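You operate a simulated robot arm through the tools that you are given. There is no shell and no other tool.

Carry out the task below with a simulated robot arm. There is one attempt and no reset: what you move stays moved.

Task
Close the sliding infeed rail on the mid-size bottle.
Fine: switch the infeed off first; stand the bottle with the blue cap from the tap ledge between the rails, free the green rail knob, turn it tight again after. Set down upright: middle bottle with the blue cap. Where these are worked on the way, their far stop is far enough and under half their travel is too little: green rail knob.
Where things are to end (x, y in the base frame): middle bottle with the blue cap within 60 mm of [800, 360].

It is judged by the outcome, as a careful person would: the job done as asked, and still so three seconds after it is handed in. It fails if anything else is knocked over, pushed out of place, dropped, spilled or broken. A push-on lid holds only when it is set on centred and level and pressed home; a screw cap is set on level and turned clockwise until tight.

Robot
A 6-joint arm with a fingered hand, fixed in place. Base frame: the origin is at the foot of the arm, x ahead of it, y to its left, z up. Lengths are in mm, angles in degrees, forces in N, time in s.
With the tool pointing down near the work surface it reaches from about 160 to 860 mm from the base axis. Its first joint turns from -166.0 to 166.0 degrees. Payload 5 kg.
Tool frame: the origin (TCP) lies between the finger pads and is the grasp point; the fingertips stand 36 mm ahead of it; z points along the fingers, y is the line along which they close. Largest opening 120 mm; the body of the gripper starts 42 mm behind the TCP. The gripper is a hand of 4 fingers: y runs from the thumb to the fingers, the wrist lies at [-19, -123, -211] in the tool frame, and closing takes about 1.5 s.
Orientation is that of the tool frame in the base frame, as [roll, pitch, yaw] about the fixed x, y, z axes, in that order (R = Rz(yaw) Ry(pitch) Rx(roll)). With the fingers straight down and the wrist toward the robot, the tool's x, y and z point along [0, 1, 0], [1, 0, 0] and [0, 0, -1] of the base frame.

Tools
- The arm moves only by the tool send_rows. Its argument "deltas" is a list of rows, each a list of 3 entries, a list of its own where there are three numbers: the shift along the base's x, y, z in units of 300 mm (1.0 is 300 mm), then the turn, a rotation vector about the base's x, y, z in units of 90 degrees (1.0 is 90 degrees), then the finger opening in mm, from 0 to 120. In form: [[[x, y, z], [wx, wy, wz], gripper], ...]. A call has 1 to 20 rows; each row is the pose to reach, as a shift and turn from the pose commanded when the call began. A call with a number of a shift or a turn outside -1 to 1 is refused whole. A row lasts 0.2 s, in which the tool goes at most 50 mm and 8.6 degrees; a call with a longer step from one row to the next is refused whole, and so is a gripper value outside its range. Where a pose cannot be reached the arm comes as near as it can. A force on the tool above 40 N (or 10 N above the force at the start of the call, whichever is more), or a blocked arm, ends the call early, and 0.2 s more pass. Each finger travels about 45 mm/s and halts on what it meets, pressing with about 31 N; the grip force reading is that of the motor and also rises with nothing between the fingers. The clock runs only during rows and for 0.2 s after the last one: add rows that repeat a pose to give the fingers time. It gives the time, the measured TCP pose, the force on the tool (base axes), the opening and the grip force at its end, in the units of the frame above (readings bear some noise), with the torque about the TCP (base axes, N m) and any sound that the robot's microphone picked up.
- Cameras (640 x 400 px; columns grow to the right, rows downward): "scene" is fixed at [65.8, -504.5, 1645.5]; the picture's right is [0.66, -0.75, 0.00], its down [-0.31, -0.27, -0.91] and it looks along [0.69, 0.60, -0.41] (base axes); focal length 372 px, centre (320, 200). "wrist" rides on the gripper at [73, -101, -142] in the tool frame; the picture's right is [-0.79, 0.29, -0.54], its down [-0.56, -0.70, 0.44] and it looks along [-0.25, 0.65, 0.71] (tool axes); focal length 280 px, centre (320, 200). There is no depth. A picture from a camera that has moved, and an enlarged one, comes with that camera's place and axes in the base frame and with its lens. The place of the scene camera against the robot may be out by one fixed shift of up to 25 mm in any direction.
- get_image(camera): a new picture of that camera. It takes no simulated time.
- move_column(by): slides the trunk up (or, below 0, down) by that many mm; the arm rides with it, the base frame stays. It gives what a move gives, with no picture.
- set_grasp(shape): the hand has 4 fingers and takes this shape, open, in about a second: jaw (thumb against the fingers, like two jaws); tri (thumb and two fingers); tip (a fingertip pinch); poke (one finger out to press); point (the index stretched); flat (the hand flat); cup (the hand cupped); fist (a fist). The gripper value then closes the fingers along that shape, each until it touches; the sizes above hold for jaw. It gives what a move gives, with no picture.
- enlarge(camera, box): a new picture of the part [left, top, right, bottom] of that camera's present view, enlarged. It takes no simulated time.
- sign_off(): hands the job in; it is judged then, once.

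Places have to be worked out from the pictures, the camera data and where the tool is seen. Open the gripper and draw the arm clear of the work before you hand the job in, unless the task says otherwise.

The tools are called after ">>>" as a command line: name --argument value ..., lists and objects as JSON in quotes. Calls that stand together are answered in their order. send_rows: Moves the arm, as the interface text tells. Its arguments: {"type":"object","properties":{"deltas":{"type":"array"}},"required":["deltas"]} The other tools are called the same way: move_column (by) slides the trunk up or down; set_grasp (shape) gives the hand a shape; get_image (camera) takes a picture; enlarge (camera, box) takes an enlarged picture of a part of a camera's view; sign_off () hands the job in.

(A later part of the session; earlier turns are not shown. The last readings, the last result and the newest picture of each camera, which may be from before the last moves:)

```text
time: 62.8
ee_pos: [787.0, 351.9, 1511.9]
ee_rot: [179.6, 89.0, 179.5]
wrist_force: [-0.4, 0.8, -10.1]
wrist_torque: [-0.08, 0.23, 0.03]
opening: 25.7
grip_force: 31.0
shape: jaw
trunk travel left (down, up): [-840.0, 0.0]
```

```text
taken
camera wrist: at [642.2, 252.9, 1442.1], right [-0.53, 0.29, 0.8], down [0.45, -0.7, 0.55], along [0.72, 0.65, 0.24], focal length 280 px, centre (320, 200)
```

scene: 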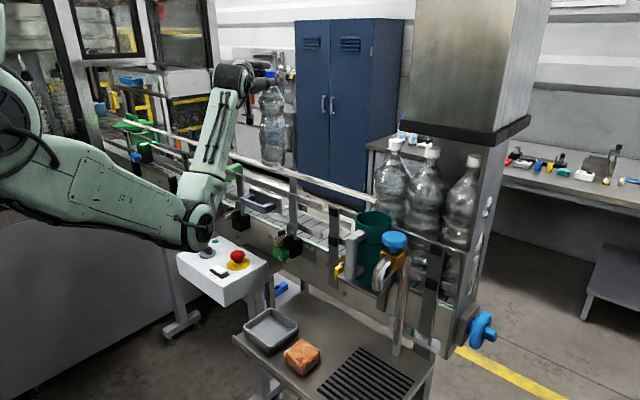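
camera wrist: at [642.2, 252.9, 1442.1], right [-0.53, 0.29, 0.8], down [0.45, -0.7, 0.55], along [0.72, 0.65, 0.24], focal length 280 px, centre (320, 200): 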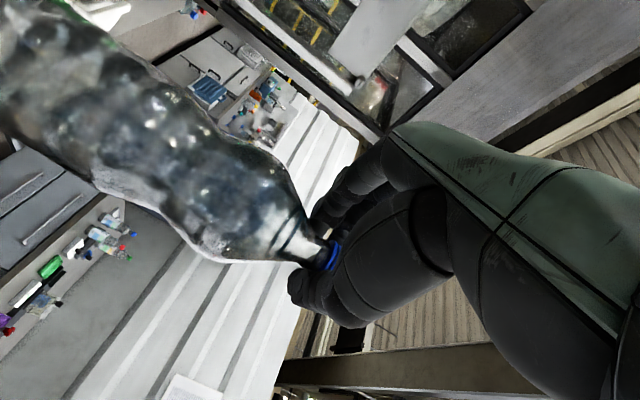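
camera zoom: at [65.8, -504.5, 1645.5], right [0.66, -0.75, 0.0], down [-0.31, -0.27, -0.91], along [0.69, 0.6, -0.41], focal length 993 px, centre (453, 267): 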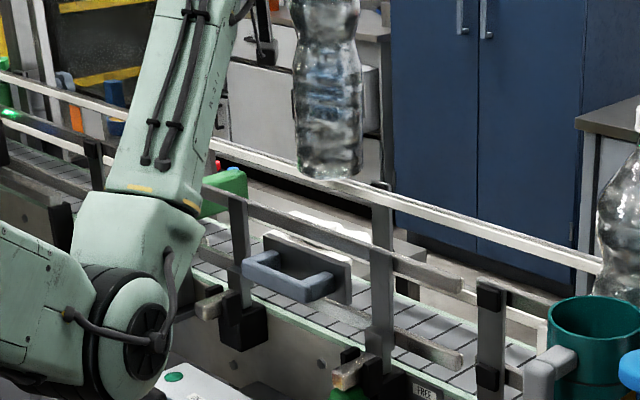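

The bottle hangs over the lane at about [809, 352]. I nudge 5 mm toward −x to centre it and start lowering slowly, checking as the base passes the upper bars.

>>> send_rows --deltas '[[[-0.015, 0, -0.03], [0, 0, 0], 12], [[-0.015, 0, -0.08], [0, 0, 0], 12], [[-0.015, 0, -0.13], [0, 0, 0], 12], [[-0.015, 0, -0.16], [0, 0, 0], 12], [[-0.015, 0, -0.16], [0, 0, 0], 12]]'

>>> enlarge --camera "scene" --box '[220, 120, 330, 230]'

>>> get_image --camera "wrist"

```text
time: 64.0
ee_pos: [779.3, 351.8, 1463.7]
ee_rot: [-178.4, 89.0, -178.5]
wrist_force: [-0.7, -0.9, -10.0]
wrist_torque: [-0.1, 0.27, -0.02]
opening: 25.5
grip_force: 31.0
shape: jaw
trunk travel left (down, up): [-840.0, 0.0]
```

```text
3.64 times, centred on (275, 175) of scene
camera zoom: at [65.8, -504.5, 1645.5], right [0.66, -0.75, 0.0], down [-0.31, -0.27, -0.91], along [0.69, 0.6, -0.41], focal length 1354 px, centre (484, 291)
```

zoom: 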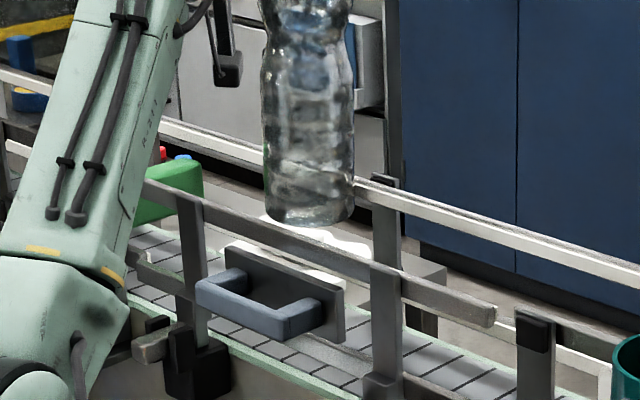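

```text
taken
camera wrist: at [635.8, 252.8, 1394.4], right [-0.53, 0.29, 0.8], down [0.45, -0.7, 0.55], along [0.72, 0.65, 0.24], focal length 280 px, centre (320, 200)
```

wrist: 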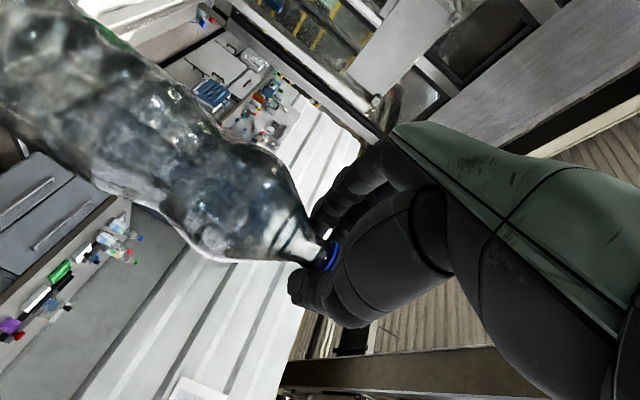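

The bottle occludes the far rail and hangs behind the near one, so it is in the lane at x ≈ 802. I lower it further to TCP ≈ 1385, then creep down to feel the belt.

>>> send_rows --deltas '[[[0, 0, -0.05], [0, 0, 0], 12], [[0, 0, -0.1], [0, 0, 0], 12], [[0, 0, -0.15], [0, 0, 0], 12], [[0, 0, -0.2], [0, 0, 0], 12], [[0, 0, -0.25], [0, 0, 0], 12], [[0, 0, -0.265], [0, 0, 0], 12], [[0, 0, -0.265], [0, 0, 0], 12]]'

>>> enlarge --camera "scene" --box '[220, 120, 330, 230]'

```text
time: 65.6
ee_pos: [779.7, 350.9, 1384.7]
ee_rot: [-176.9, 89.0, -177.1]
wrist_force: [-0.5, -0.5, -10.0]
wrist_torque: [-0.05, 0.26, 0.0]
opening: 25.3
grip_force: 31.1
shape: jaw
trunk travel left (down, up): [-840.0, 0.0]
```

```text
3.64 times, centred on (275, 175) of scene
camera zoom: at [65.8, -504.5, 1645.5], right [0.66, -0.75, 0.0], down [-0.31, -0.27, -0.91], along [0.69, 0.6, -0.41], focal length 1354 px, centre (484, 291)
```

zoom: 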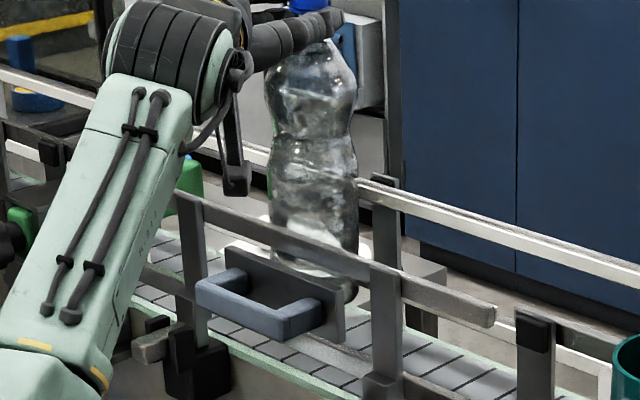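

The bottle is passing cleanly between the rails. I creep down 20 mm at a time watching the vertical force.

>>> send_rows --deltas '[[[0, 0, -0.02], [0, 0, 0], 12], [[0, 0, -0.04], [0, 0, 0], 12], [[0, 0, -0.06], [0, 0, 0], 12]]'

```text
time: 66.4
ee_pos: [780.6, 352.3, 1367.6]
ee_rot: [-172.2, 89.0, -172.2]
wrist_force: [-0.1, 0.5, -10.6]
wrist_torque: [-0.09, 0.3, -0.02]
opening: 25.2
grip_force: 31.0
shape: jaw
trunk travel left (down, up): [-840.0, 0.0]
```

No contact yet at 1367; I continue in the same small steps.

>>> send_rows --deltas '[[[0, 0, -0.015], [0, 0, 0], 12], [[0, 0, -0.03], [0, 0, 0], 12], [[0, 0, -0.04], [0, 0, 0], 12]]'

>>> enlarge --camera "scene" --box '[220, 140, 330, 250]'

```text
time: 67.2
ee_pos: [777.9, 352.6, 1354.9]
ee_rot: [-174.2, 88.9, -174.3]
wrist_force: [-0.6, -0.1, -9.7]
wrist_torque: [-0.07, 0.26, 0.02]
opening: 25.3
grip_force: 30.6
shape: jaw
trunk travel left (down, up): [-840.0, 0.0]
```

```text
3.64 times, centred on (275, 195) of scene
camera zoom: at [65.8, -504.5, 1645.5], right [0.66, -0.75, 0.0], down [-0.31, -0.27, -0.91], along [0.69, 0.6, -0.41], focal length 1354 px, centre (484, 218)
```

zoom: 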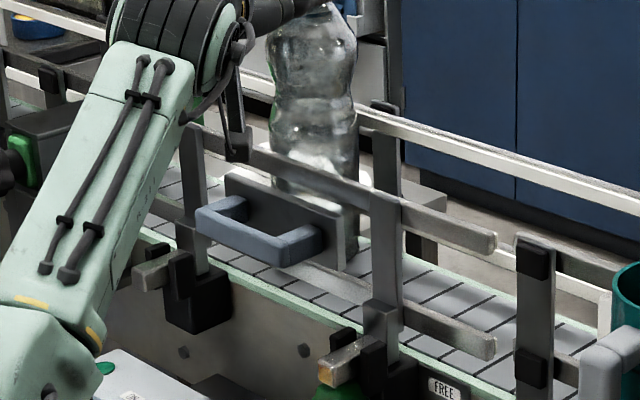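

Still hanging freely at 1355 and looking close to the belt. I keep creeping.

>>> send_rows --deltas '[[[0, 0, -0.01], [0, 0, 0], 12], [[0, 0, -0.02], [0, 0, 0], 12], [[0, 0, -0.03], [0, 0, 0], 12]]'

```text
time: 68.0
ee_pos: [778.3, 352.1, 1352.4]
ee_rot: [178.0, 89.5, 177.9]
wrist_force: [0.5, 1.3, 4.8]
wrist_torque: [0.1, -0.07, 0.04]
opening: 25.3
grip_force: 30.9
shape: jaw
trunk travel left (down, up): [-840.0, 0.0]
```

Force swung from −10 to +5 N at TCP 1352: the bottle stands on the belt. I ease up 3 mm to take off the push and look before releasing.

>>> send_rows --deltas '[[[0, 0, 0.01], [0, 0, 0], 12], [[0, 0, 0.01], [0, 0, 0], 12]]'

>>> enlarge --camera "scene" --box '[220, 140, 330, 250]'

>>> get_image --camera "wrist"

```text
time: 68.6
ee_pos: [776.6, 352.5, 1351.9]
ee_rot: [-178.7, 89.2, -178.7]
wrist_force: [0.9, 2.4, 4.8]
wrist_torque: [0.11, -0.13, 0.04]
opening: 25.2
grip_force: 30.9
shape: jaw
trunk travel left (down, up): [-840.0, 0.0]
```

```text
3.64 times, centred on (275, 195) of scene
camera zoom: at [65.8, -504.5, 1645.5], right [0.66, -0.75, 0.0], down [-0.31, -0.27, -0.91], along [0.69, 0.6, -0.41], focal length 1354 px, centre (484, 218)
```

zoom: 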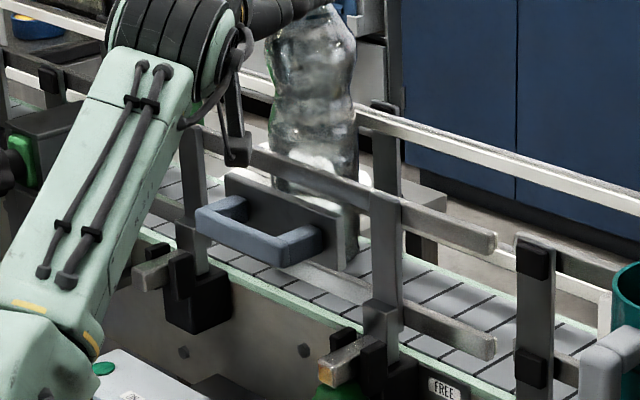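

```text
taken
camera wrist: at [632.8, 251.4, 1281.8], right [-0.53, 0.29, 0.8], down [0.45, -0.7, 0.55], along [0.72, 0.65, 0.24], focal length 280 px, centre (320, 200)
```

wrist: 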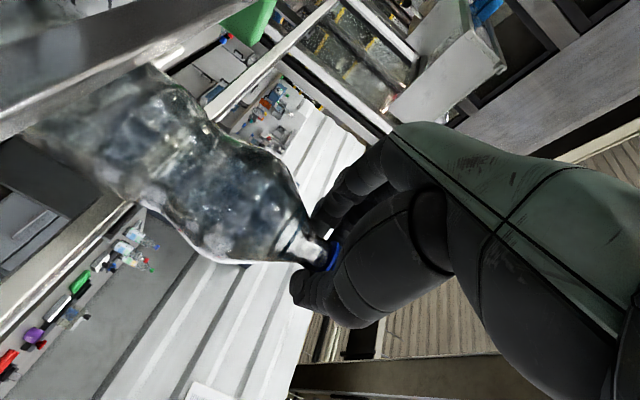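

Still a light push of 5 N. I ease up another 3 mm.

>>> send_rows --deltas '[[[0, 0, 0.01], [0, 0, 0], 12], [[0, 0, 0.01], [0, 0, 0], 12]]'

```text
time: 69.2
ee_pos: [775.9, 351.6, 1352.1]
ee_rot: [-173.6, 89.0, -173.7]
wrist_force: [0.5, 1.1, -2.1]
wrist_torque: [0.04, 0.04, 0.03]
opening: 25.0
grip_force: 31.4
shape: jaw
trunk travel left (down, up): [-840.0, 0.0]
```

Now 8 N rests on the belt. I open the fingers slowly without moving.

>>> send_rows --deltas '[[[0, 0, 0], [0, 0, 0], 20], [[0, 0, 0], [0, 0, 0], 25], [[0, 0, 0], [0, 0, 0], 28], [[0, 0, 0], [0, 0, 0], 32], [[0, 0, 0], [0, 0, 0], 36], [[0, 0, 0], [0, 0, 0], 42], [[0, 0, 0], [0, 0, 0], 50], [[0, 0, 0], [0, 0, 0], 58], [[0, 0, 0], [0, 0, 0], 66], [[0, 0, 0], [0, 0, 0], 72]]'

>>> enlarge --camera "scene" --box '[220, 110, 330, 250]'

>>> get_image --camera "wrist"

```text
time: 71.4
ee_pos: [777.9, 350.7, 1354.4]
ee_rot: [-176.1, 89.0, -176.2]
wrist_force: [-0.5, 0.4, 0.1]
wrist_torque: [-0.01, -0.03, -0.02]
opening: 71.6
grip_force: 0.0
shape: jaw
trunk travel left (down, up): [-840.0, 0.0]
```

```text
2.86 times, centred on (275, 180) of scene
camera zoom: at [65.8, -504.5, 1645.5], right [0.66, -0.75, 0.0], down [-0.31, -0.27, -0.91], along [0.69, 0.6, -0.41], focal length 1064 px, centre (449, 257)
```

zoom: 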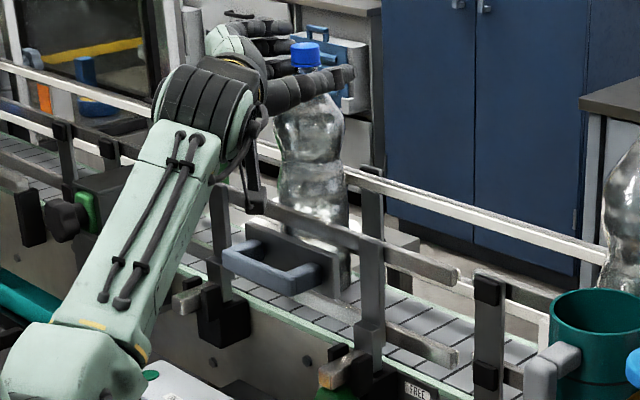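

```text
taken
camera wrist: at [633.2, 251.3, 1284.1], right [-0.53, 0.29, 0.8], down [0.45, -0.7, 0.55], along [0.72, 0.65, 0.24], focal length 280 px, centre (320, 200)
```

wrist: 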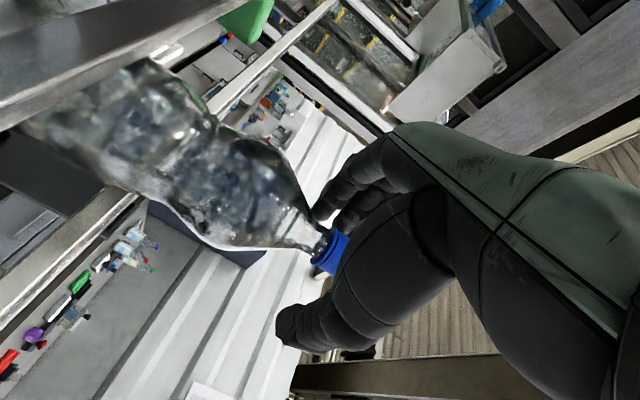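

The bottle stands on its own, upright between the rails. I draw the hand straight back in −x away from the neck.

>>> send_rows --deltas '[[[-0.05, 0, 0], [0, 0, 0], 76], [[-0.12, 0, 0], [0, 0, 0], 80], [[-0.22, 0, 0], [0, 0, 0], 80], [[-0.34, 0, 0], [0, 0, 0], 80], [[-0.46, 0, 0], [0, 0, 0], 80], [[-0.58, 0, 0], [0, 0, 0], 80], [[-0.58, 0, 0], [0, 0, 0], 80]]'

>>> get_image --camera "scene"

>>> enlarge --camera "scene" --box '[220, 110, 330, 270]'

>>> get_image --camera "wrist"

```text
time: 73.0
ee_pos: [606.8, 352.5, 1353.6]
ee_rot: [179.8, 89.1, 179.8]
wrist_force: [-0.1, 0.5, 0.6]
wrist_torque: [0.02, -0.01, 0.0]
opening: 79.7
grip_force: 0.1
shape: jaw
trunk travel left (down, up): [-840.0, 0.0]
```

```text
taken
```

scene: 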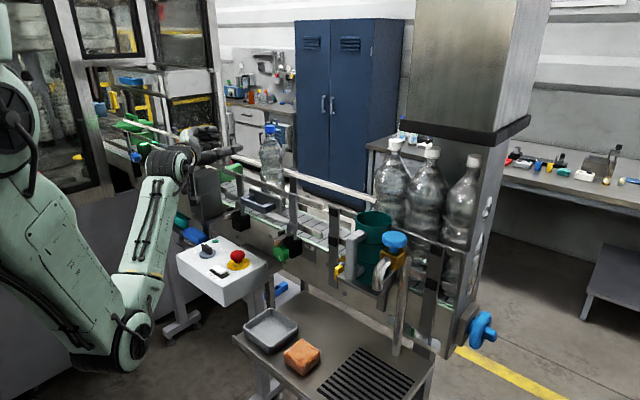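

```text
2.50 times, centred on (275, 190) of scene
camera zoom: at [65.8, -504.5, 1645.5], right [0.66, -0.75, 0.0], down [-0.31, -0.27, -0.91], along [0.69, 0.6, -0.41], focal length 931 px, centre (432, 225)
```

zoom: 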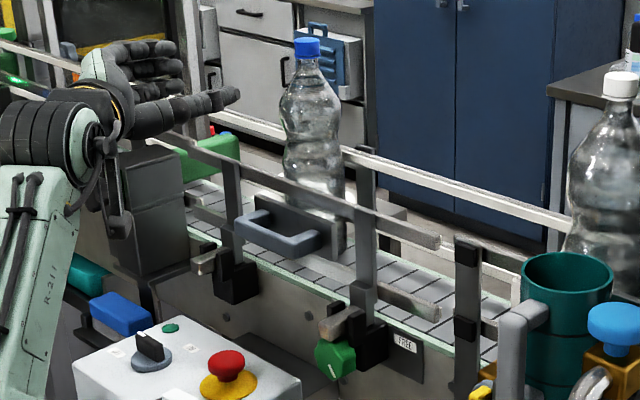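

```text
taken
camera wrist: at [461.8, 252.3, 1283.7], right [-0.53, 0.29, 0.8], down [0.45, -0.7, 0.55], along [0.72, 0.65, 0.24], focal length 280 px, centre (320, 200)
```

wrist: 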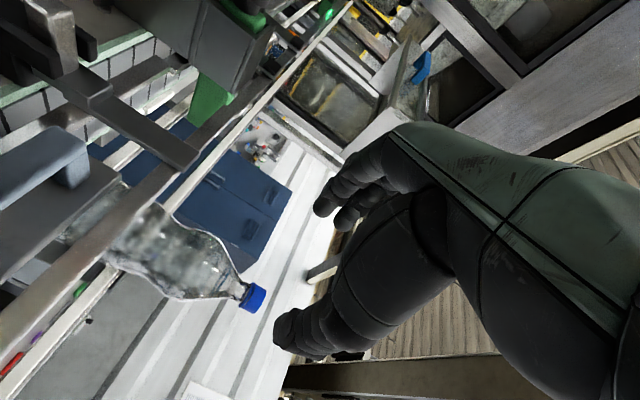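

The bottle stands upright in the lane. Now the green knob: I zoom in on it, its pointer mark and the TIGHT/FREE labels.

>>> enlarge --camera "scene" --box '[250, 220, 340, 280]'

>>> enlarge --camera "scene" --box '[270, 235, 300, 265]'

```text
6.67 times, centred on (295, 250) of scene
camera zoom: at [65.8, -504.5, 1645.5], right [0.66, -0.75, 0.0], down [-0.31, -0.27, -0.91], along [0.69, 0.6, -0.41], focal length 2482 px, centre (487, -133)
```

zoom: 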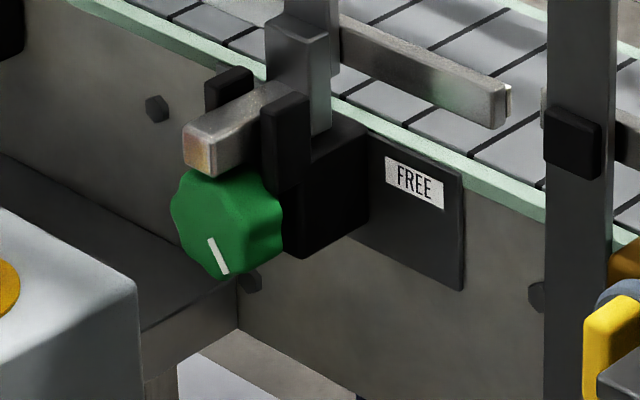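

```text
13.33 times, centred on (285, 250) of scene
camera zoom: at [65.8, -504.5, 1645.5], right [0.66, -0.75, 0.0], down [-0.31, -0.27, -0.91], along [0.69, 0.6, -0.41], focal length 4963 px, centre (787, -467)
```

zoom: 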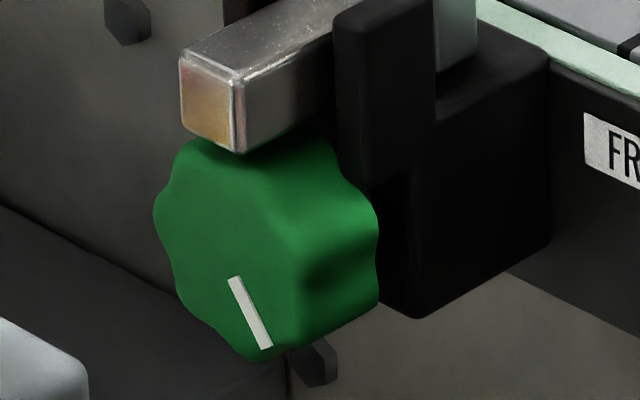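

The knob is a lobed wheel about 48 mm across, facing −x, centred near [648–656, 183, 1065], with the rod just above it (z 1092–1111) and labels TIGHT on +y, FREE on −y. I move to a stand-off in front of it and lower the trunk so the low pose becomes reachable.

>>> send_rows --deltas '[[[-0.04, -0.1, 0], [0, 0, 0], 75], [[-0.08, -0.23, 0], [0, 0, 0], 72], [[-0.12, -0.37, 0], [0, 0, 0], 70], [[-0.15, -0.5, 0], [0, 0, 0], 70], [[-0.15, -0.56, 0], [0, 0, 0], 70], [[-0.15, -0.56, 0], [0, 0, 0], 70]]'

>>> get_image --camera "scene"

```text
time: 74.4
ee_pos: [559.2, 186.4, 1350.9]
ee_rot: [-178.8, 89.1, -178.9]
wrist_force: [-0.3, -0.6, 0.3]
wrist_torque: [0.04, -0.01, 0.0]
opening: 70.2
grip_force: 0.1
shape: jaw
trunk travel left (down, up): [-840.0, 0.0]
```

```text
taken
```

scene: 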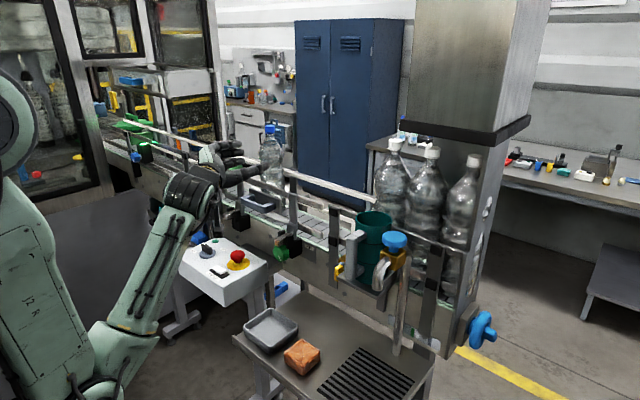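

Clear of everything. I lower the trunk in two steps.

>>> move_column --by -100

>>> move_column --by -100

>>> get_image --camera "scene"

>>> get_image --camera "wrist"

```text
time: 75.7
ee_pos: [557.3, 185.5, 1252.3]
ee_rot: [179.8, 89.1, 179.7]
wrist_force: [0.0, -0.3, 0.3]
wrist_torque: [0.03, -0.01, -0.02]
opening: 70.3
grip_force: 0.2
shape: jaw
trunk travel left (down, up): [-740.0, 100.0]
```

```text
time: 77.0
ee_pos: [558.3, 185.2, 1152.1]
ee_rot: [176.2, 89.1, 176.2]
wrist_force: [0.1, -0.3, -0.7]
wrist_torque: [-0.01, 0.02, -0.02]
opening: 70.4
grip_force: 0.0
shape: jaw
trunk travel left (down, up): [-640.0, 200.0]
```

```text
taken
```

scene: 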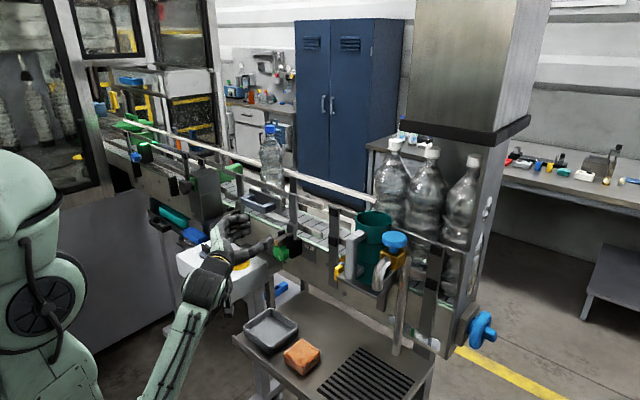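

```text
taken
camera wrist: at [413.5, 85.8, 1082.4], right [-0.53, 0.29, 0.8], down [0.45, -0.7, 0.55], along [0.72, 0.65, 0.24], focal length 280 px, centre (320, 200)
```

wrist: 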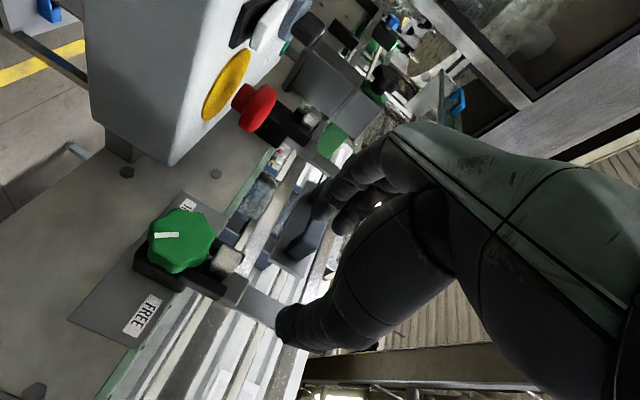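

This gives a near-frontal view of the knob. I enlarge it.

>>> enlarge --camera "wrist" --box '[70, 170, 310, 360]'

>>> enlarge --camera "wrist" --box '[120, 180, 240, 290]'

```text
2.11 times, centred on (190, 265) of wrist
camera zoom: at [413.5, 85.8, 1082.4], right [-0.53, 0.29, 0.8], down [0.45, -0.7, 0.55], along [0.72, 0.65, 0.24], focal length 590 px, centre (594, 63)
```

zoom: 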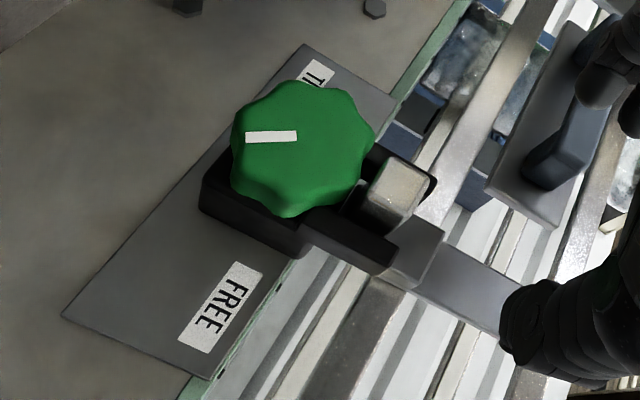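

```text
3.64 times, centred on (180, 235) of wrist
camera zoom: at [413.5, 85.8, 1082.4], right [-0.53, 0.29, 0.8], down [0.45, -0.7, 0.55], along [0.72, 0.65, 0.24], focal length 1020 px, centre (829, 73)
```

zoom: 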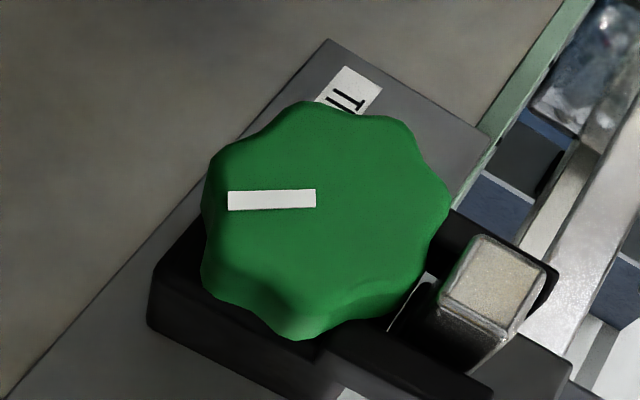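

The knob face is centred at about [645, 177.5, 1065], roughly 54 mm across, with its mark now at about 5 o'clock. I open to 80 mm, descend to its height at the stand-off, then check.

>>> send_rows --deltas '[[[0, -0.025, -0.08], [0, 0, 0], 80], [[0, -0.025, -0.16], [0, 0, 0], 80], [[0, -0.025, -0.24], [0, 0, 0], 80], [[0, -0.025, -0.29], [0, 0, 0], 80], [[0, -0.025, -0.29], [0, 0, 0], 80]]'

>>> get_image --camera "wrist"

>>> enlarge --camera "scene" --box '[180, 190, 340, 320]'

```text
time: 78.2
ee_pos: [556.4, 176.3, 1065.3]
ee_rot: [178.8, 89.1, 178.6]
wrist_force: [-0.2, 0.1, -0.4]
wrist_torque: [-0.02, -0.04, 0.01]
opening: 79.4
grip_force: 0.1
shape: jaw
trunk travel left (down, up): [-640.0, 200.0]
```

```text
taken
camera wrist: at [412.4, 76.5, 995.8], right [-0.53, 0.29, 0.8], down [0.45, -0.7, 0.55], along [0.72, 0.65, 0.24], focal length 280 px, centre (320, 200)
```

wrist: 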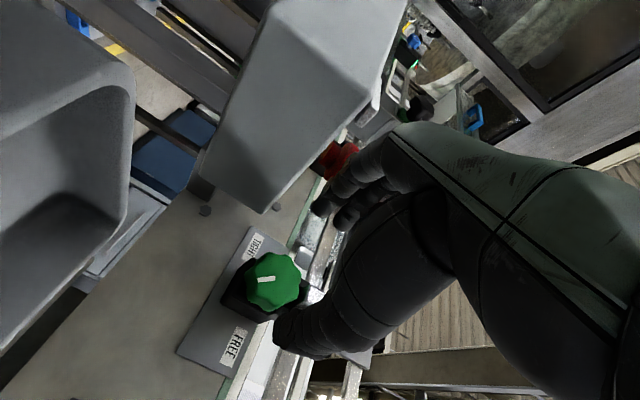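

```text
3.08 times, centred on (260, 255) of scene
camera zoom: at [65.8, -504.5, 1645.5], right [0.66, -0.75, 0.0], down [-0.31, -0.27, -0.91], along [0.69, 0.6, -0.41], focal length 1145 px, centre (505, 31)
```

zoom: 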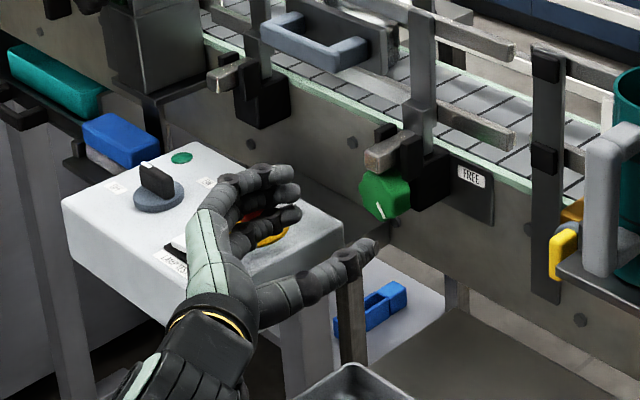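

I enlarge the knob in this view to triangulate its centre with the earlier view.

>>> enlarge --camera "wrist" --box '[210, 220, 340, 350]'

```text
3.08 times, centred on (275, 285) of wrist
camera zoom: at [412.4, 76.5, 995.8], right [-0.53, 0.29, 0.8], down [0.45, -0.7, 0.55], along [0.72, 0.65, 0.24], focal length 863 px, centre (458, -62)
```

zoom: 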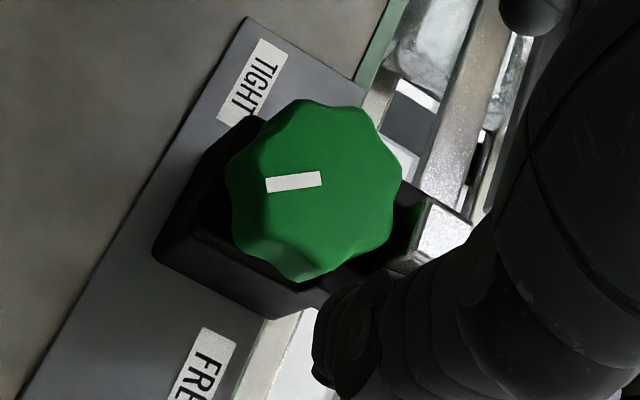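

The mark's inner end triangulates to [643, 178, 1062], so the knob axis is at about y 180, z 1065 with its face at x 643. I advance so the fingertips reach about x 665 on both sides of it.

>>> send_rows --deltas '[[[0.05, 0.012, 0], [0, 0, 0], 80], [[0.1, 0.012, 0], [0, 0, 0], 80], [[0.16, 0.012, 0], [0, 0, 0], 80], [[0.21, 0.012, 0], [0, 0, 0], 80], [[0.24, 0.012, 0], [0, 0, 0], 80], [[0.24, 0.012, 0], [0, 0, 0], 80]]'

>>> get_image --camera "wrist"

>>> enlarge --camera "scene" --box '[220, 200, 340, 300]'

```text
time: 79.6
ee_pos: [630.1, 181.9, 1067.1]
ee_rot: [179.3, 89.0, 179.1]
wrist_force: [0.0, -0.3, 0.7]
wrist_torque: [0.03, 0.0, -0.01]
opening: 79.6
grip_force: 0.1
shape: jaw
trunk travel left (down, up): [-640.0, 200.0]
```

```text
taken
camera wrist: at [485.7, 81.6, 996.5], right [-0.53, 0.29, 0.8], down [0.45, -0.7, 0.55], along [0.72, 0.65, 0.24], focal length 280 px, centre (320, 200)
```

wrist: 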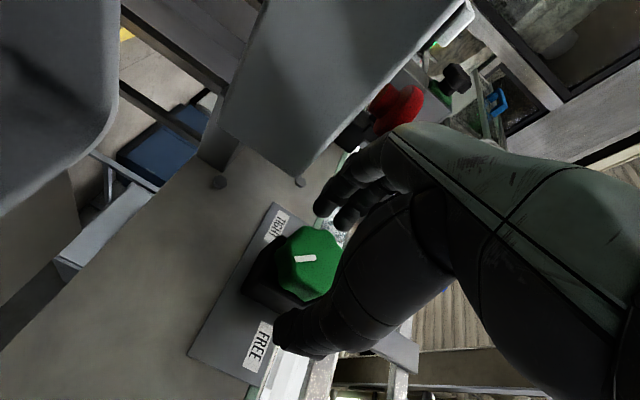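

```text
4.00 times, centred on (280, 250) of scene
camera zoom: at [65.8, -504.5, 1645.5], right [0.66, -0.75, 0.0], down [-0.31, -0.27, -0.91], along [0.69, 0.6, -0.41], focal length 1489 px, centre (480, 0)
```

zoom: 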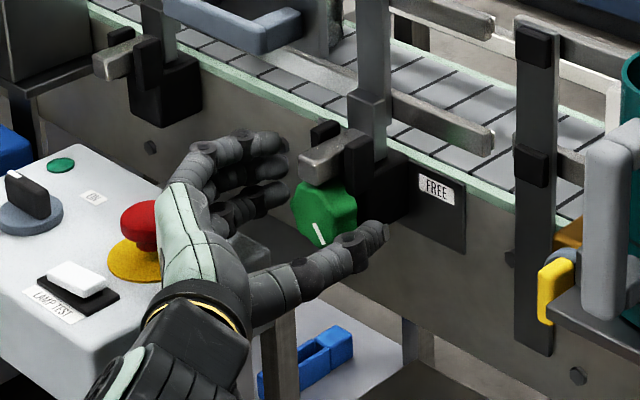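

The fingers straddle the knob. To keep the knuckles clear of the e-stop when I roll the hand, I yaw +15° about the fingertips before closing.

>>> send_rows --deltas '[[[-0.009, -0.012, -0.002], [0, 0, 0.055], 80], [[-0.018, -0.025, -0.003], [0, 0, 0.11], 80], [[-0.027, -0.037, -0.004], [0, 0, 0.1667], 80], [[-0.027, -0.037, -0.004], [0, 0, 0.1667], 80]]'

>>> get_image --camera "wrist"

>>> enlarge --camera "scene" --box '[220, 200, 340, 300]'

```text
time: 80.6
ee_pos: [621.4, 170.3, 1064.0]
ee_rot: [-179.7, 89.2, -164.8]
wrist_force: [-0.6, -0.4, 0.9]
wrist_torque: [0.04, 0.01, 0.0]
opening: 79.7
grip_force: 0.1
shape: jaw
trunk travel left (down, up): [-640.0, 200.0]
```

```text
taken
camera wrist: at [508.6, 36.5, 994.4], right [-0.59, 0.14, 0.8], down [0.62, -0.56, 0.55], along [0.53, 0.82, 0.24], focal length 280 px, centre (320, 200)
```

wrist: 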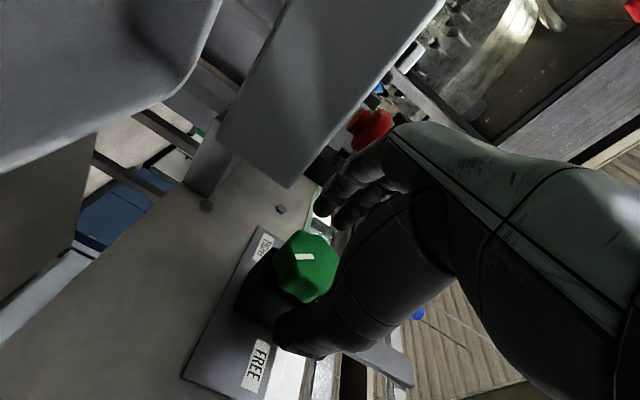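

```text
4.00 times, centred on (280, 250) of scene
camera zoom: at [65.8, -504.5, 1645.5], right [0.66, -0.75, 0.0], down [-0.31, -0.27, -0.91], along [0.69, 0.6, -0.41], focal length 1489 px, centre (480, 0)
```

zoom: 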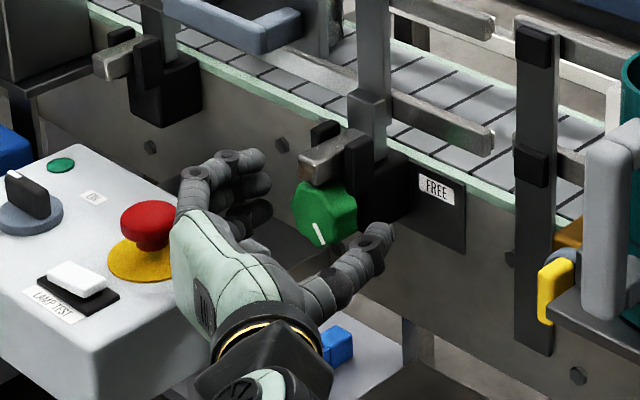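

The hand now approaches at a slant with the knuckles away from the e-stop. I close on the knob.

>>> send_rows --deltas '[[[0, 0, 0], [0, 0, 0], 72], [[0, 0, 0], [0, 0, 0], 64], [[0, 0, 0], [0, 0, 0], 58], [[0, 0, 0], [0, 0, 0], 52], [[0, 0, 0], [0, 0, 0], 46], [[0, 0, 0], [0, 0, 0], 40], [[0, 0, 0], [0, 0, 0], 34], [[0, 0, 0], [0, 0, 0], 30], [[0, 0, 0], [0, 0, 0], 30]]'

>>> get_image --camera "wrist"

>>> enlarge --camera "scene" --box '[240, 210, 320, 290]'

```text
time: 82.6
ee_pos: [621.9, 170.7, 1065.5]
ee_rot: [-177.1, 89.1, -162.2]
wrist_force: [-2.3, -2.6, -0.6]
wrist_torque: [-0.02, 0.03, 0.07]
opening: 39.6
grip_force: 31.1
shape: jaw
trunk travel left (down, up): [-640.0, 200.0]
```

```text
taken
camera wrist: at [508.5, 36.0, 994.3], right [-0.59, 0.14, 0.8], down [0.62, -0.56, 0.55], along [0.53, 0.82, 0.24], focal length 280 px, centre (320, 200)
```

wrist: 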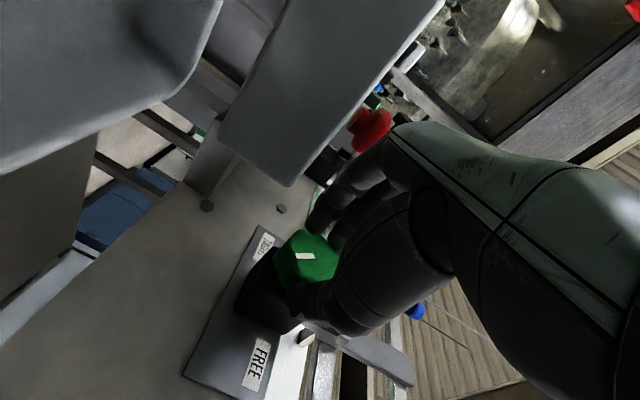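

```text
5.00 times, centred on (280, 250) of scene
camera zoom: at [65.8, -504.5, 1645.5], right [0.66, -0.75, 0.0], down [-0.31, -0.27, -0.91], along [0.69, 0.6, -0.41], focal length 1861 px, centre (520, -50)
```

zoom: 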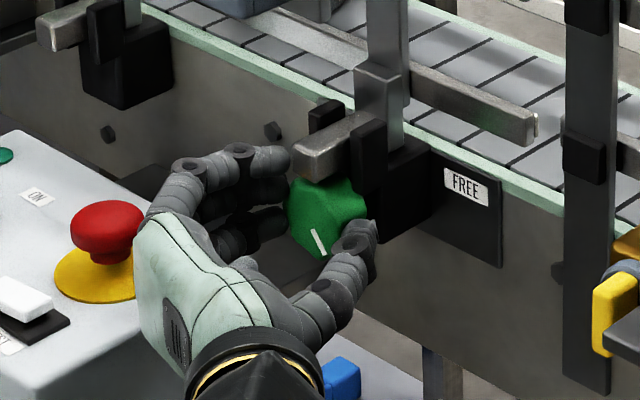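

The knob is gripped (31 N at 40 mm). I now try turning counter-clockwise as seen from the front (rolling −22° about x) and watch the mark and torque.

>>> send_rows --deltas '[[[0, 0.0003, 0.004], [-0.083, 0, 0], 25], [[0, 0.001, 0.008], [-0.167, 0, 0], 25], [[0, 0.0024, 0.012], [-0.25, 0, 0], 25], [[0, 0.0024, 0.012], [-0.25, 0, 0], 25]]'

>>> enlarge --camera "scene" --box '[240, 210, 320, 290]'

>>> get_image --camera "wrist"

```text
time: 83.6
ee_pos: [623.0, 170.9, 1068.6]
ee_rot: [-106.8, 67.2, -92.1]
wrist_force: [-0.2, -3.5, 0.7]
wrist_torque: [0.01, 0.01, 0.08]
opening: 39.3
grip_force: 31.3
shape: jaw
trunk travel left (down, up): [-640.0, 200.0]
```

```text
5.00 times, centred on (280, 250) of scene
camera zoom: at [65.8, -504.5, 1645.5], right [0.66, -0.75, 0.0], down [-0.31, -0.27, -0.91], along [0.69, 0.6, -0.41], focal length 1861 px, centre (520, -50)
```

zoom: 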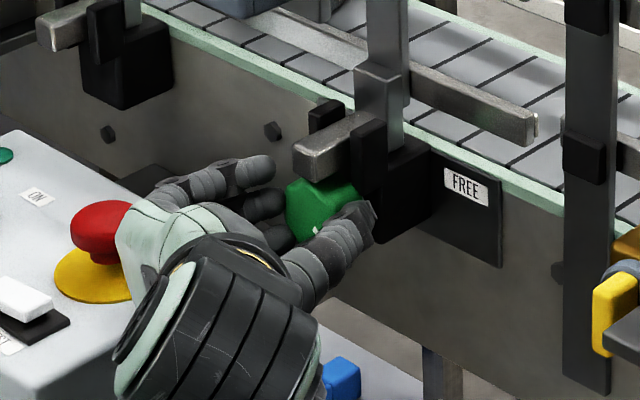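

```text
taken
camera wrist: at [508.2, 20.2, 1055.4], right [-0.59, 0.44, 0.68], down [0.62, -0.31, 0.73], along [0.53, 0.85, -0.09], focal length 280 px, centre (320, 200)
```

wrist: 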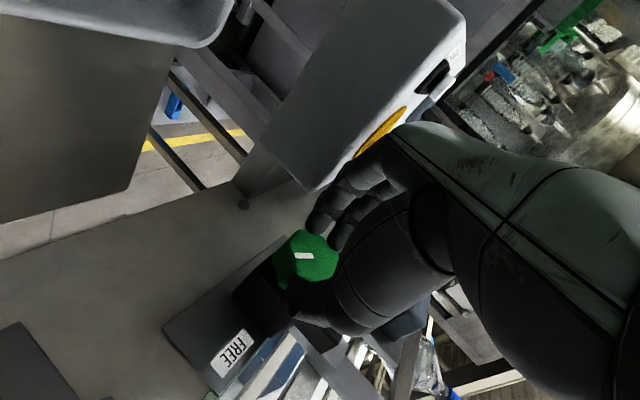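

The mark stays fixed relative to the hand while the labels rotated, so the knob turns counter-clockwise freely. I continue to −45°.

>>> send_rows --deltas '[[[0, 0.0018, 0.004], [-0.083, 0, 0], 25], [[0, 0.0042, 0.007], [-0.167, 0, 0], 25], [[0, 0.007, 0.01], [-0.25, 0, 0], 25], [[0, 0.007, 0.01], [-0.25, 0, 0], 25]]'

>>> enlarge --camera "scene" --box '[240, 210, 320, 290]'

>>> get_image --camera "wrist"

```text
time: 84.6
ee_pos: [620.8, 172.7, 1072.1]
ee_rot: [-105.6, 44.8, -91.1]
wrist_force: [2.2, -3.6, 4.6]
wrist_torque: [0.01, -0.01, 0.05]
opening: 38.8
grip_force: 31.0
shape: jaw
trunk travel left (down, up): [-640.0, 200.0]
```

```text
5.00 times, centred on (280, 250) of scene
camera zoom: at [65.8, -504.5, 1645.5], right [0.66, -0.75, 0.0], down [-0.31, -0.27, -0.91], along [0.69, 0.6, -0.41], focal length 1861 px, centre (520, -50)
```

zoom: 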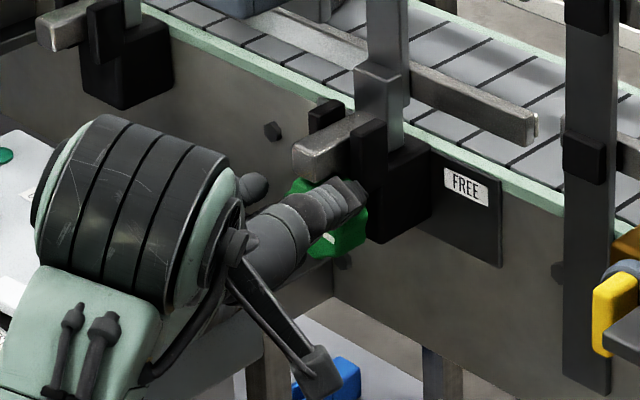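

```text
taken
camera wrist: at [507.7, 28.7, 1117.3], right [-0.59, 0.67, 0.46], down [0.62, -0.01, 0.79], along [0.53, 0.75, -0.41], focal length 280 px, centre (320, 200)
```

wrist: 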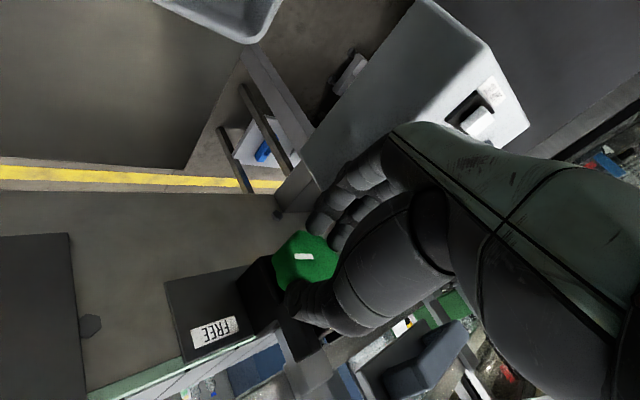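

The knob follows to −45° with little resistance. The thumb is near the rod now, so I release, back off in −x, roll back, and re-grip for another stroke.

>>> send_rows --deltas '[[[0, 0, 0], [0, 0, 0], 45], [[0, 0, 0], [0, 0, 0], 55], [[0, 0, 0], [0, 0, 0], 64], [[0, 0, 0], [0, 0, 0], 64], [[-0.05, 0, 0], [0, 0, 0], 64], [[-0.1, 0, 0], [0, 0, 0], 64], [[-0.14, 0, 0], [0, 0, 0], 64], [[-0.14, 0, 0], [0, 0, 0], 64]]'

>>> get_image --camera "wrist"

>>> enlarge --camera "scene" --box '[220, 200, 320, 290]'

```text
time: 86.4
ee_pos: [577.7, 173.6, 1071.6]
ee_rot: [-105.8, 44.8, -91.3]
wrist_force: [0.2, 0.8, 0.8]
wrist_torque: [0.01, 0.01, 0.02]
opening: 63.6
grip_force: 0.0
shape: jaw
trunk travel left (down, up): [-640.0, 200.0]
```

```text
taken
camera wrist: at [465.0, 29.2, 1117.0], right [-0.59, 0.66, 0.46], down [0.62, -0.01, 0.79], along [0.53, 0.75, -0.41], focal length 280 px, centre (320, 200)
```

wrist: 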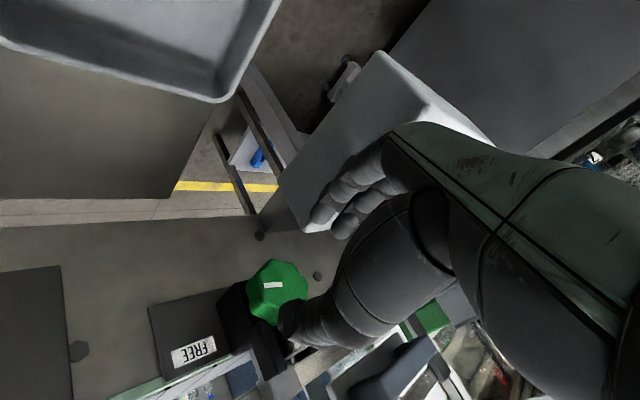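

```text
4.44 times, centred on (270, 245) of scene
camera zoom: at [65.8, -504.5, 1645.5], right [0.66, -0.75, 0.0], down [-0.31, -0.27, -0.91], along [0.69, 0.6, -0.41], focal length 1654 px, centre (542, 0)
```

zoom: 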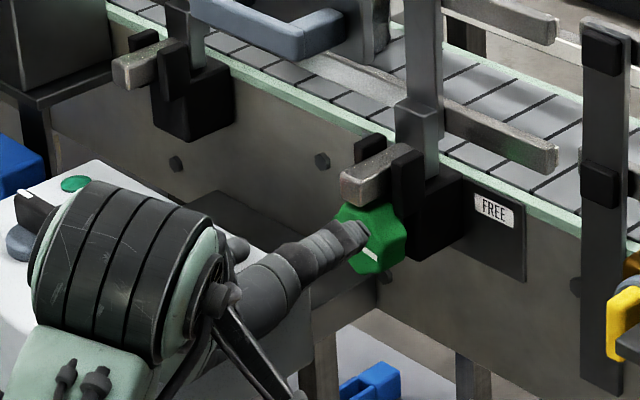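

The knob stayed turned: its mark now points toward FREE (about 101°). I roll back to level at the stand-off, then re-grip to see whether it turns further to its stop.

>>> send_rows --deltas '[[[0, -0.001, -0.004], [0.083, 0, 0], 70], [[0, -0.003, -0.008], [0.167, 0, 0], 76], [[0, -0.005, -0.012], [0.25, 0, 0], 80], [[0, -0.007, -0.016], [0.333, 0, 0], 80], [[0, -0.009, -0.019], [0.417, 0, 0], 80], [[0, -0.01, -0.021], [0.5, 0, 0], 80], [[0, -0.01, -0.021], [0.5, 0, 0], 80]]'

>>> get_image --camera "wrist"

```text
time: 88.0
ee_pos: [579.9, 169.8, 1064.4]
ee_rot: [174.7, 89.1, -170.5]
wrist_force: [0.4, -0.5, -0.4]
wrist_torque: [0.0, 0.0, -0.01]
opening: 79.7
grip_force: 0.0
shape: jaw
trunk travel left (down, up): [-640.0, 200.0]
```

```text
taken
camera wrist: at [466.9, 36.9, 993.7], right [-0.59, 0.14, 0.8], down [0.62, -0.56, 0.55], along [0.53, 0.81, 0.24], focal length 280 px, centre (320, 200)
```

wrist: 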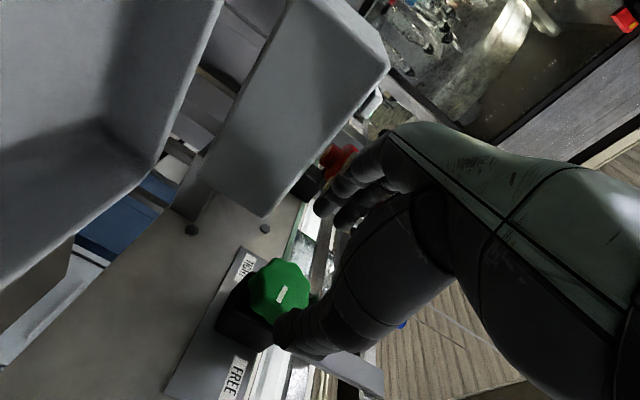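

Now I advance again around the knob and close on it.

>>> send_rows --deltas '[[[0.05, 0.001, 0.002], [0, 0, 0], 80], [[0.1, 0.001, 0.002], [0, 0, 0], 80], [[0.14, 0.001, 0.002], [0, 0, 0], 80], [[0.14, 0.001, 0.002], [0, 0, 0], 72], [[0.14, 0.001, 0.002], [0, 0, 0], 64], [[0.14, 0.001, 0.002], [0, 0, 0], 56], [[0.14, 0.001, 0.002], [0, 0, 0], 48], [[0.14, 0.001, 0.002], [0, 0, 0], 40], [[0.14, 0.001, 0.002], [0, 0, 0], 32], [[0.14, 0.001, 0.002], [0, 0, 0], 25], [[0.14, 0.001, 0.002], [0, 0, 0], 25]]'

>>> get_image --camera "wrist"

```text
time: 90.4
ee_pos: [621.1, 173.1, 1065.4]
ee_rot: [-174.7, 89.1, -159.8]
wrist_force: [-0.9, -3.2, 0.0]
wrist_torque: [0.0, 0.02, 0.07]
opening: 39.9
grip_force: 31.3
shape: jaw
trunk travel left (down, up): [-640.0, 200.0]
```

```text
taken
camera wrist: at [508.0, 37.7, 996.0], right [-0.59, 0.14, 0.8], down [0.62, -0.56, 0.55], along [0.53, 0.82, 0.24], focal length 280 px, centre (320, 200)
```

wrist: 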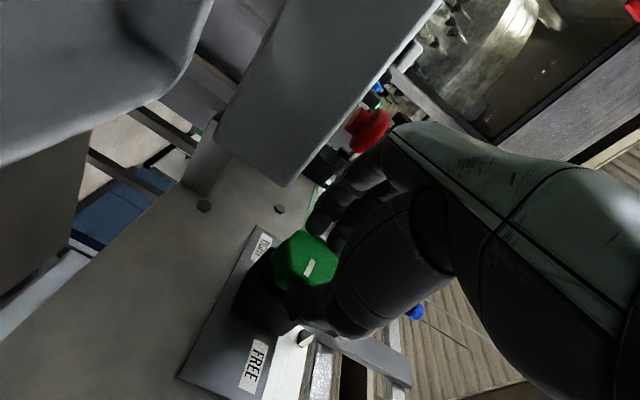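

Gripped again. I roll another −22° and check whether the mark still moves with the hand.

>>> send_rows --deltas '[[[0, 0.0003, 0.004], [-0.083, 0, 0], 25], [[0, 0.001, 0.008], [-0.167, 0, 0], 25], [[0, 0.0024, 0.012], [-0.25, 0, 0], 25], [[0, 0.0024, 0.012], [-0.25, 0, 0], 25]]'

>>> get_image --camera "wrist"

```text
time: 91.4
ee_pos: [621.1, 172.7, 1068.9]
ee_rot: [-107.0, 67.3, -92.2]
wrist_force: [-6.5, -1.9, 0.1]
wrist_torque: [-0.01, 0.12, 0.12]
opening: 39.6
grip_force: 30.8
shape: jaw
trunk travel left (down, up): [-640.0, 200.0]
```

```text
taken
camera wrist: at [508.2, 21.8, 1056.5], right [-0.59, 0.44, 0.68], down [0.62, -0.31, 0.73], along [0.53, 0.85, -0.09], focal length 280 px, centre (320, 200)
```

wrist: 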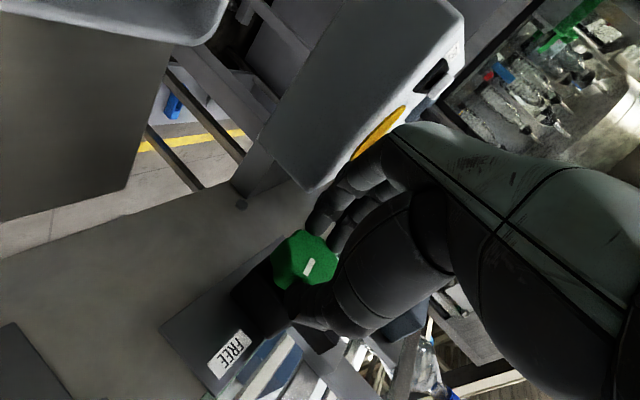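

It still turns with the hand. I continue this stroke to −45°.

>>> send_rows --deltas '[[[0, 0.0018, 0.004], [-0.083, 0, 0], 25], [[0, 0.0042, 0.007], [-0.167, 0, 0], 25], [[0, 0.007, 0.01], [-0.25, 0, 0], 25], [[0, 0.007, 0.01], [-0.25, 0, 0], 25]]'

>>> get_image --camera "wrist"

>>> enlarge --camera "scene" --box '[240, 210, 320, 290]'

```text
time: 92.4
ee_pos: [621.1, 173.7, 1071.2]
ee_rot: [-105.7, 44.7, -91.1]
wrist_force: [-4.9, 0.7, 1.4]
wrist_torque: [0.03, 0.19, 0.23]
opening: 39.3
grip_force: 31.0
shape: jaw
trunk travel left (down, up): [-640.0, 200.0]
```

```text
taken
camera wrist: at [507.9, 30.2, 1118.1], right [-0.59, 0.67, 0.46], down [0.62, 0.0, 0.79], along [0.53, 0.75, -0.41], focal length 280 px, centre (320, 200)
```

wrist: 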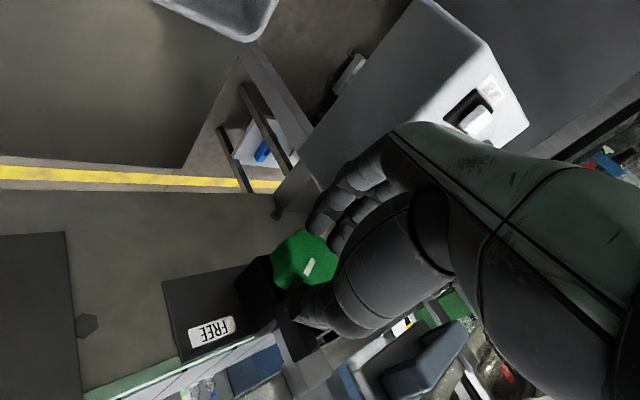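

```text
5.00 times, centred on (280, 250) of scene
camera zoom: at [65.8, -504.5, 1645.5], right [0.66, -0.75, 0.0], down [-0.31, -0.27, -0.91], along [0.69, 0.6, -0.41], focal length 1861 px, centre (520, -50)
```

zoom: 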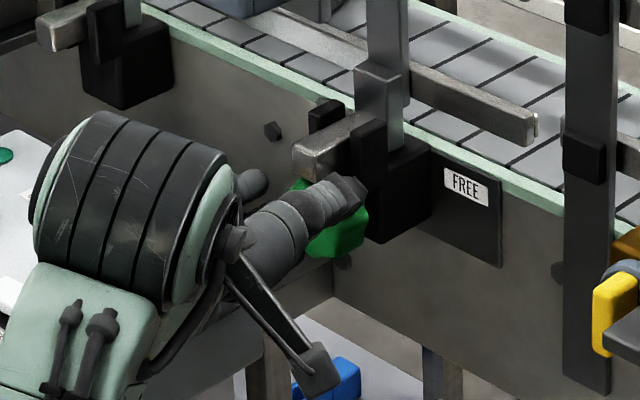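

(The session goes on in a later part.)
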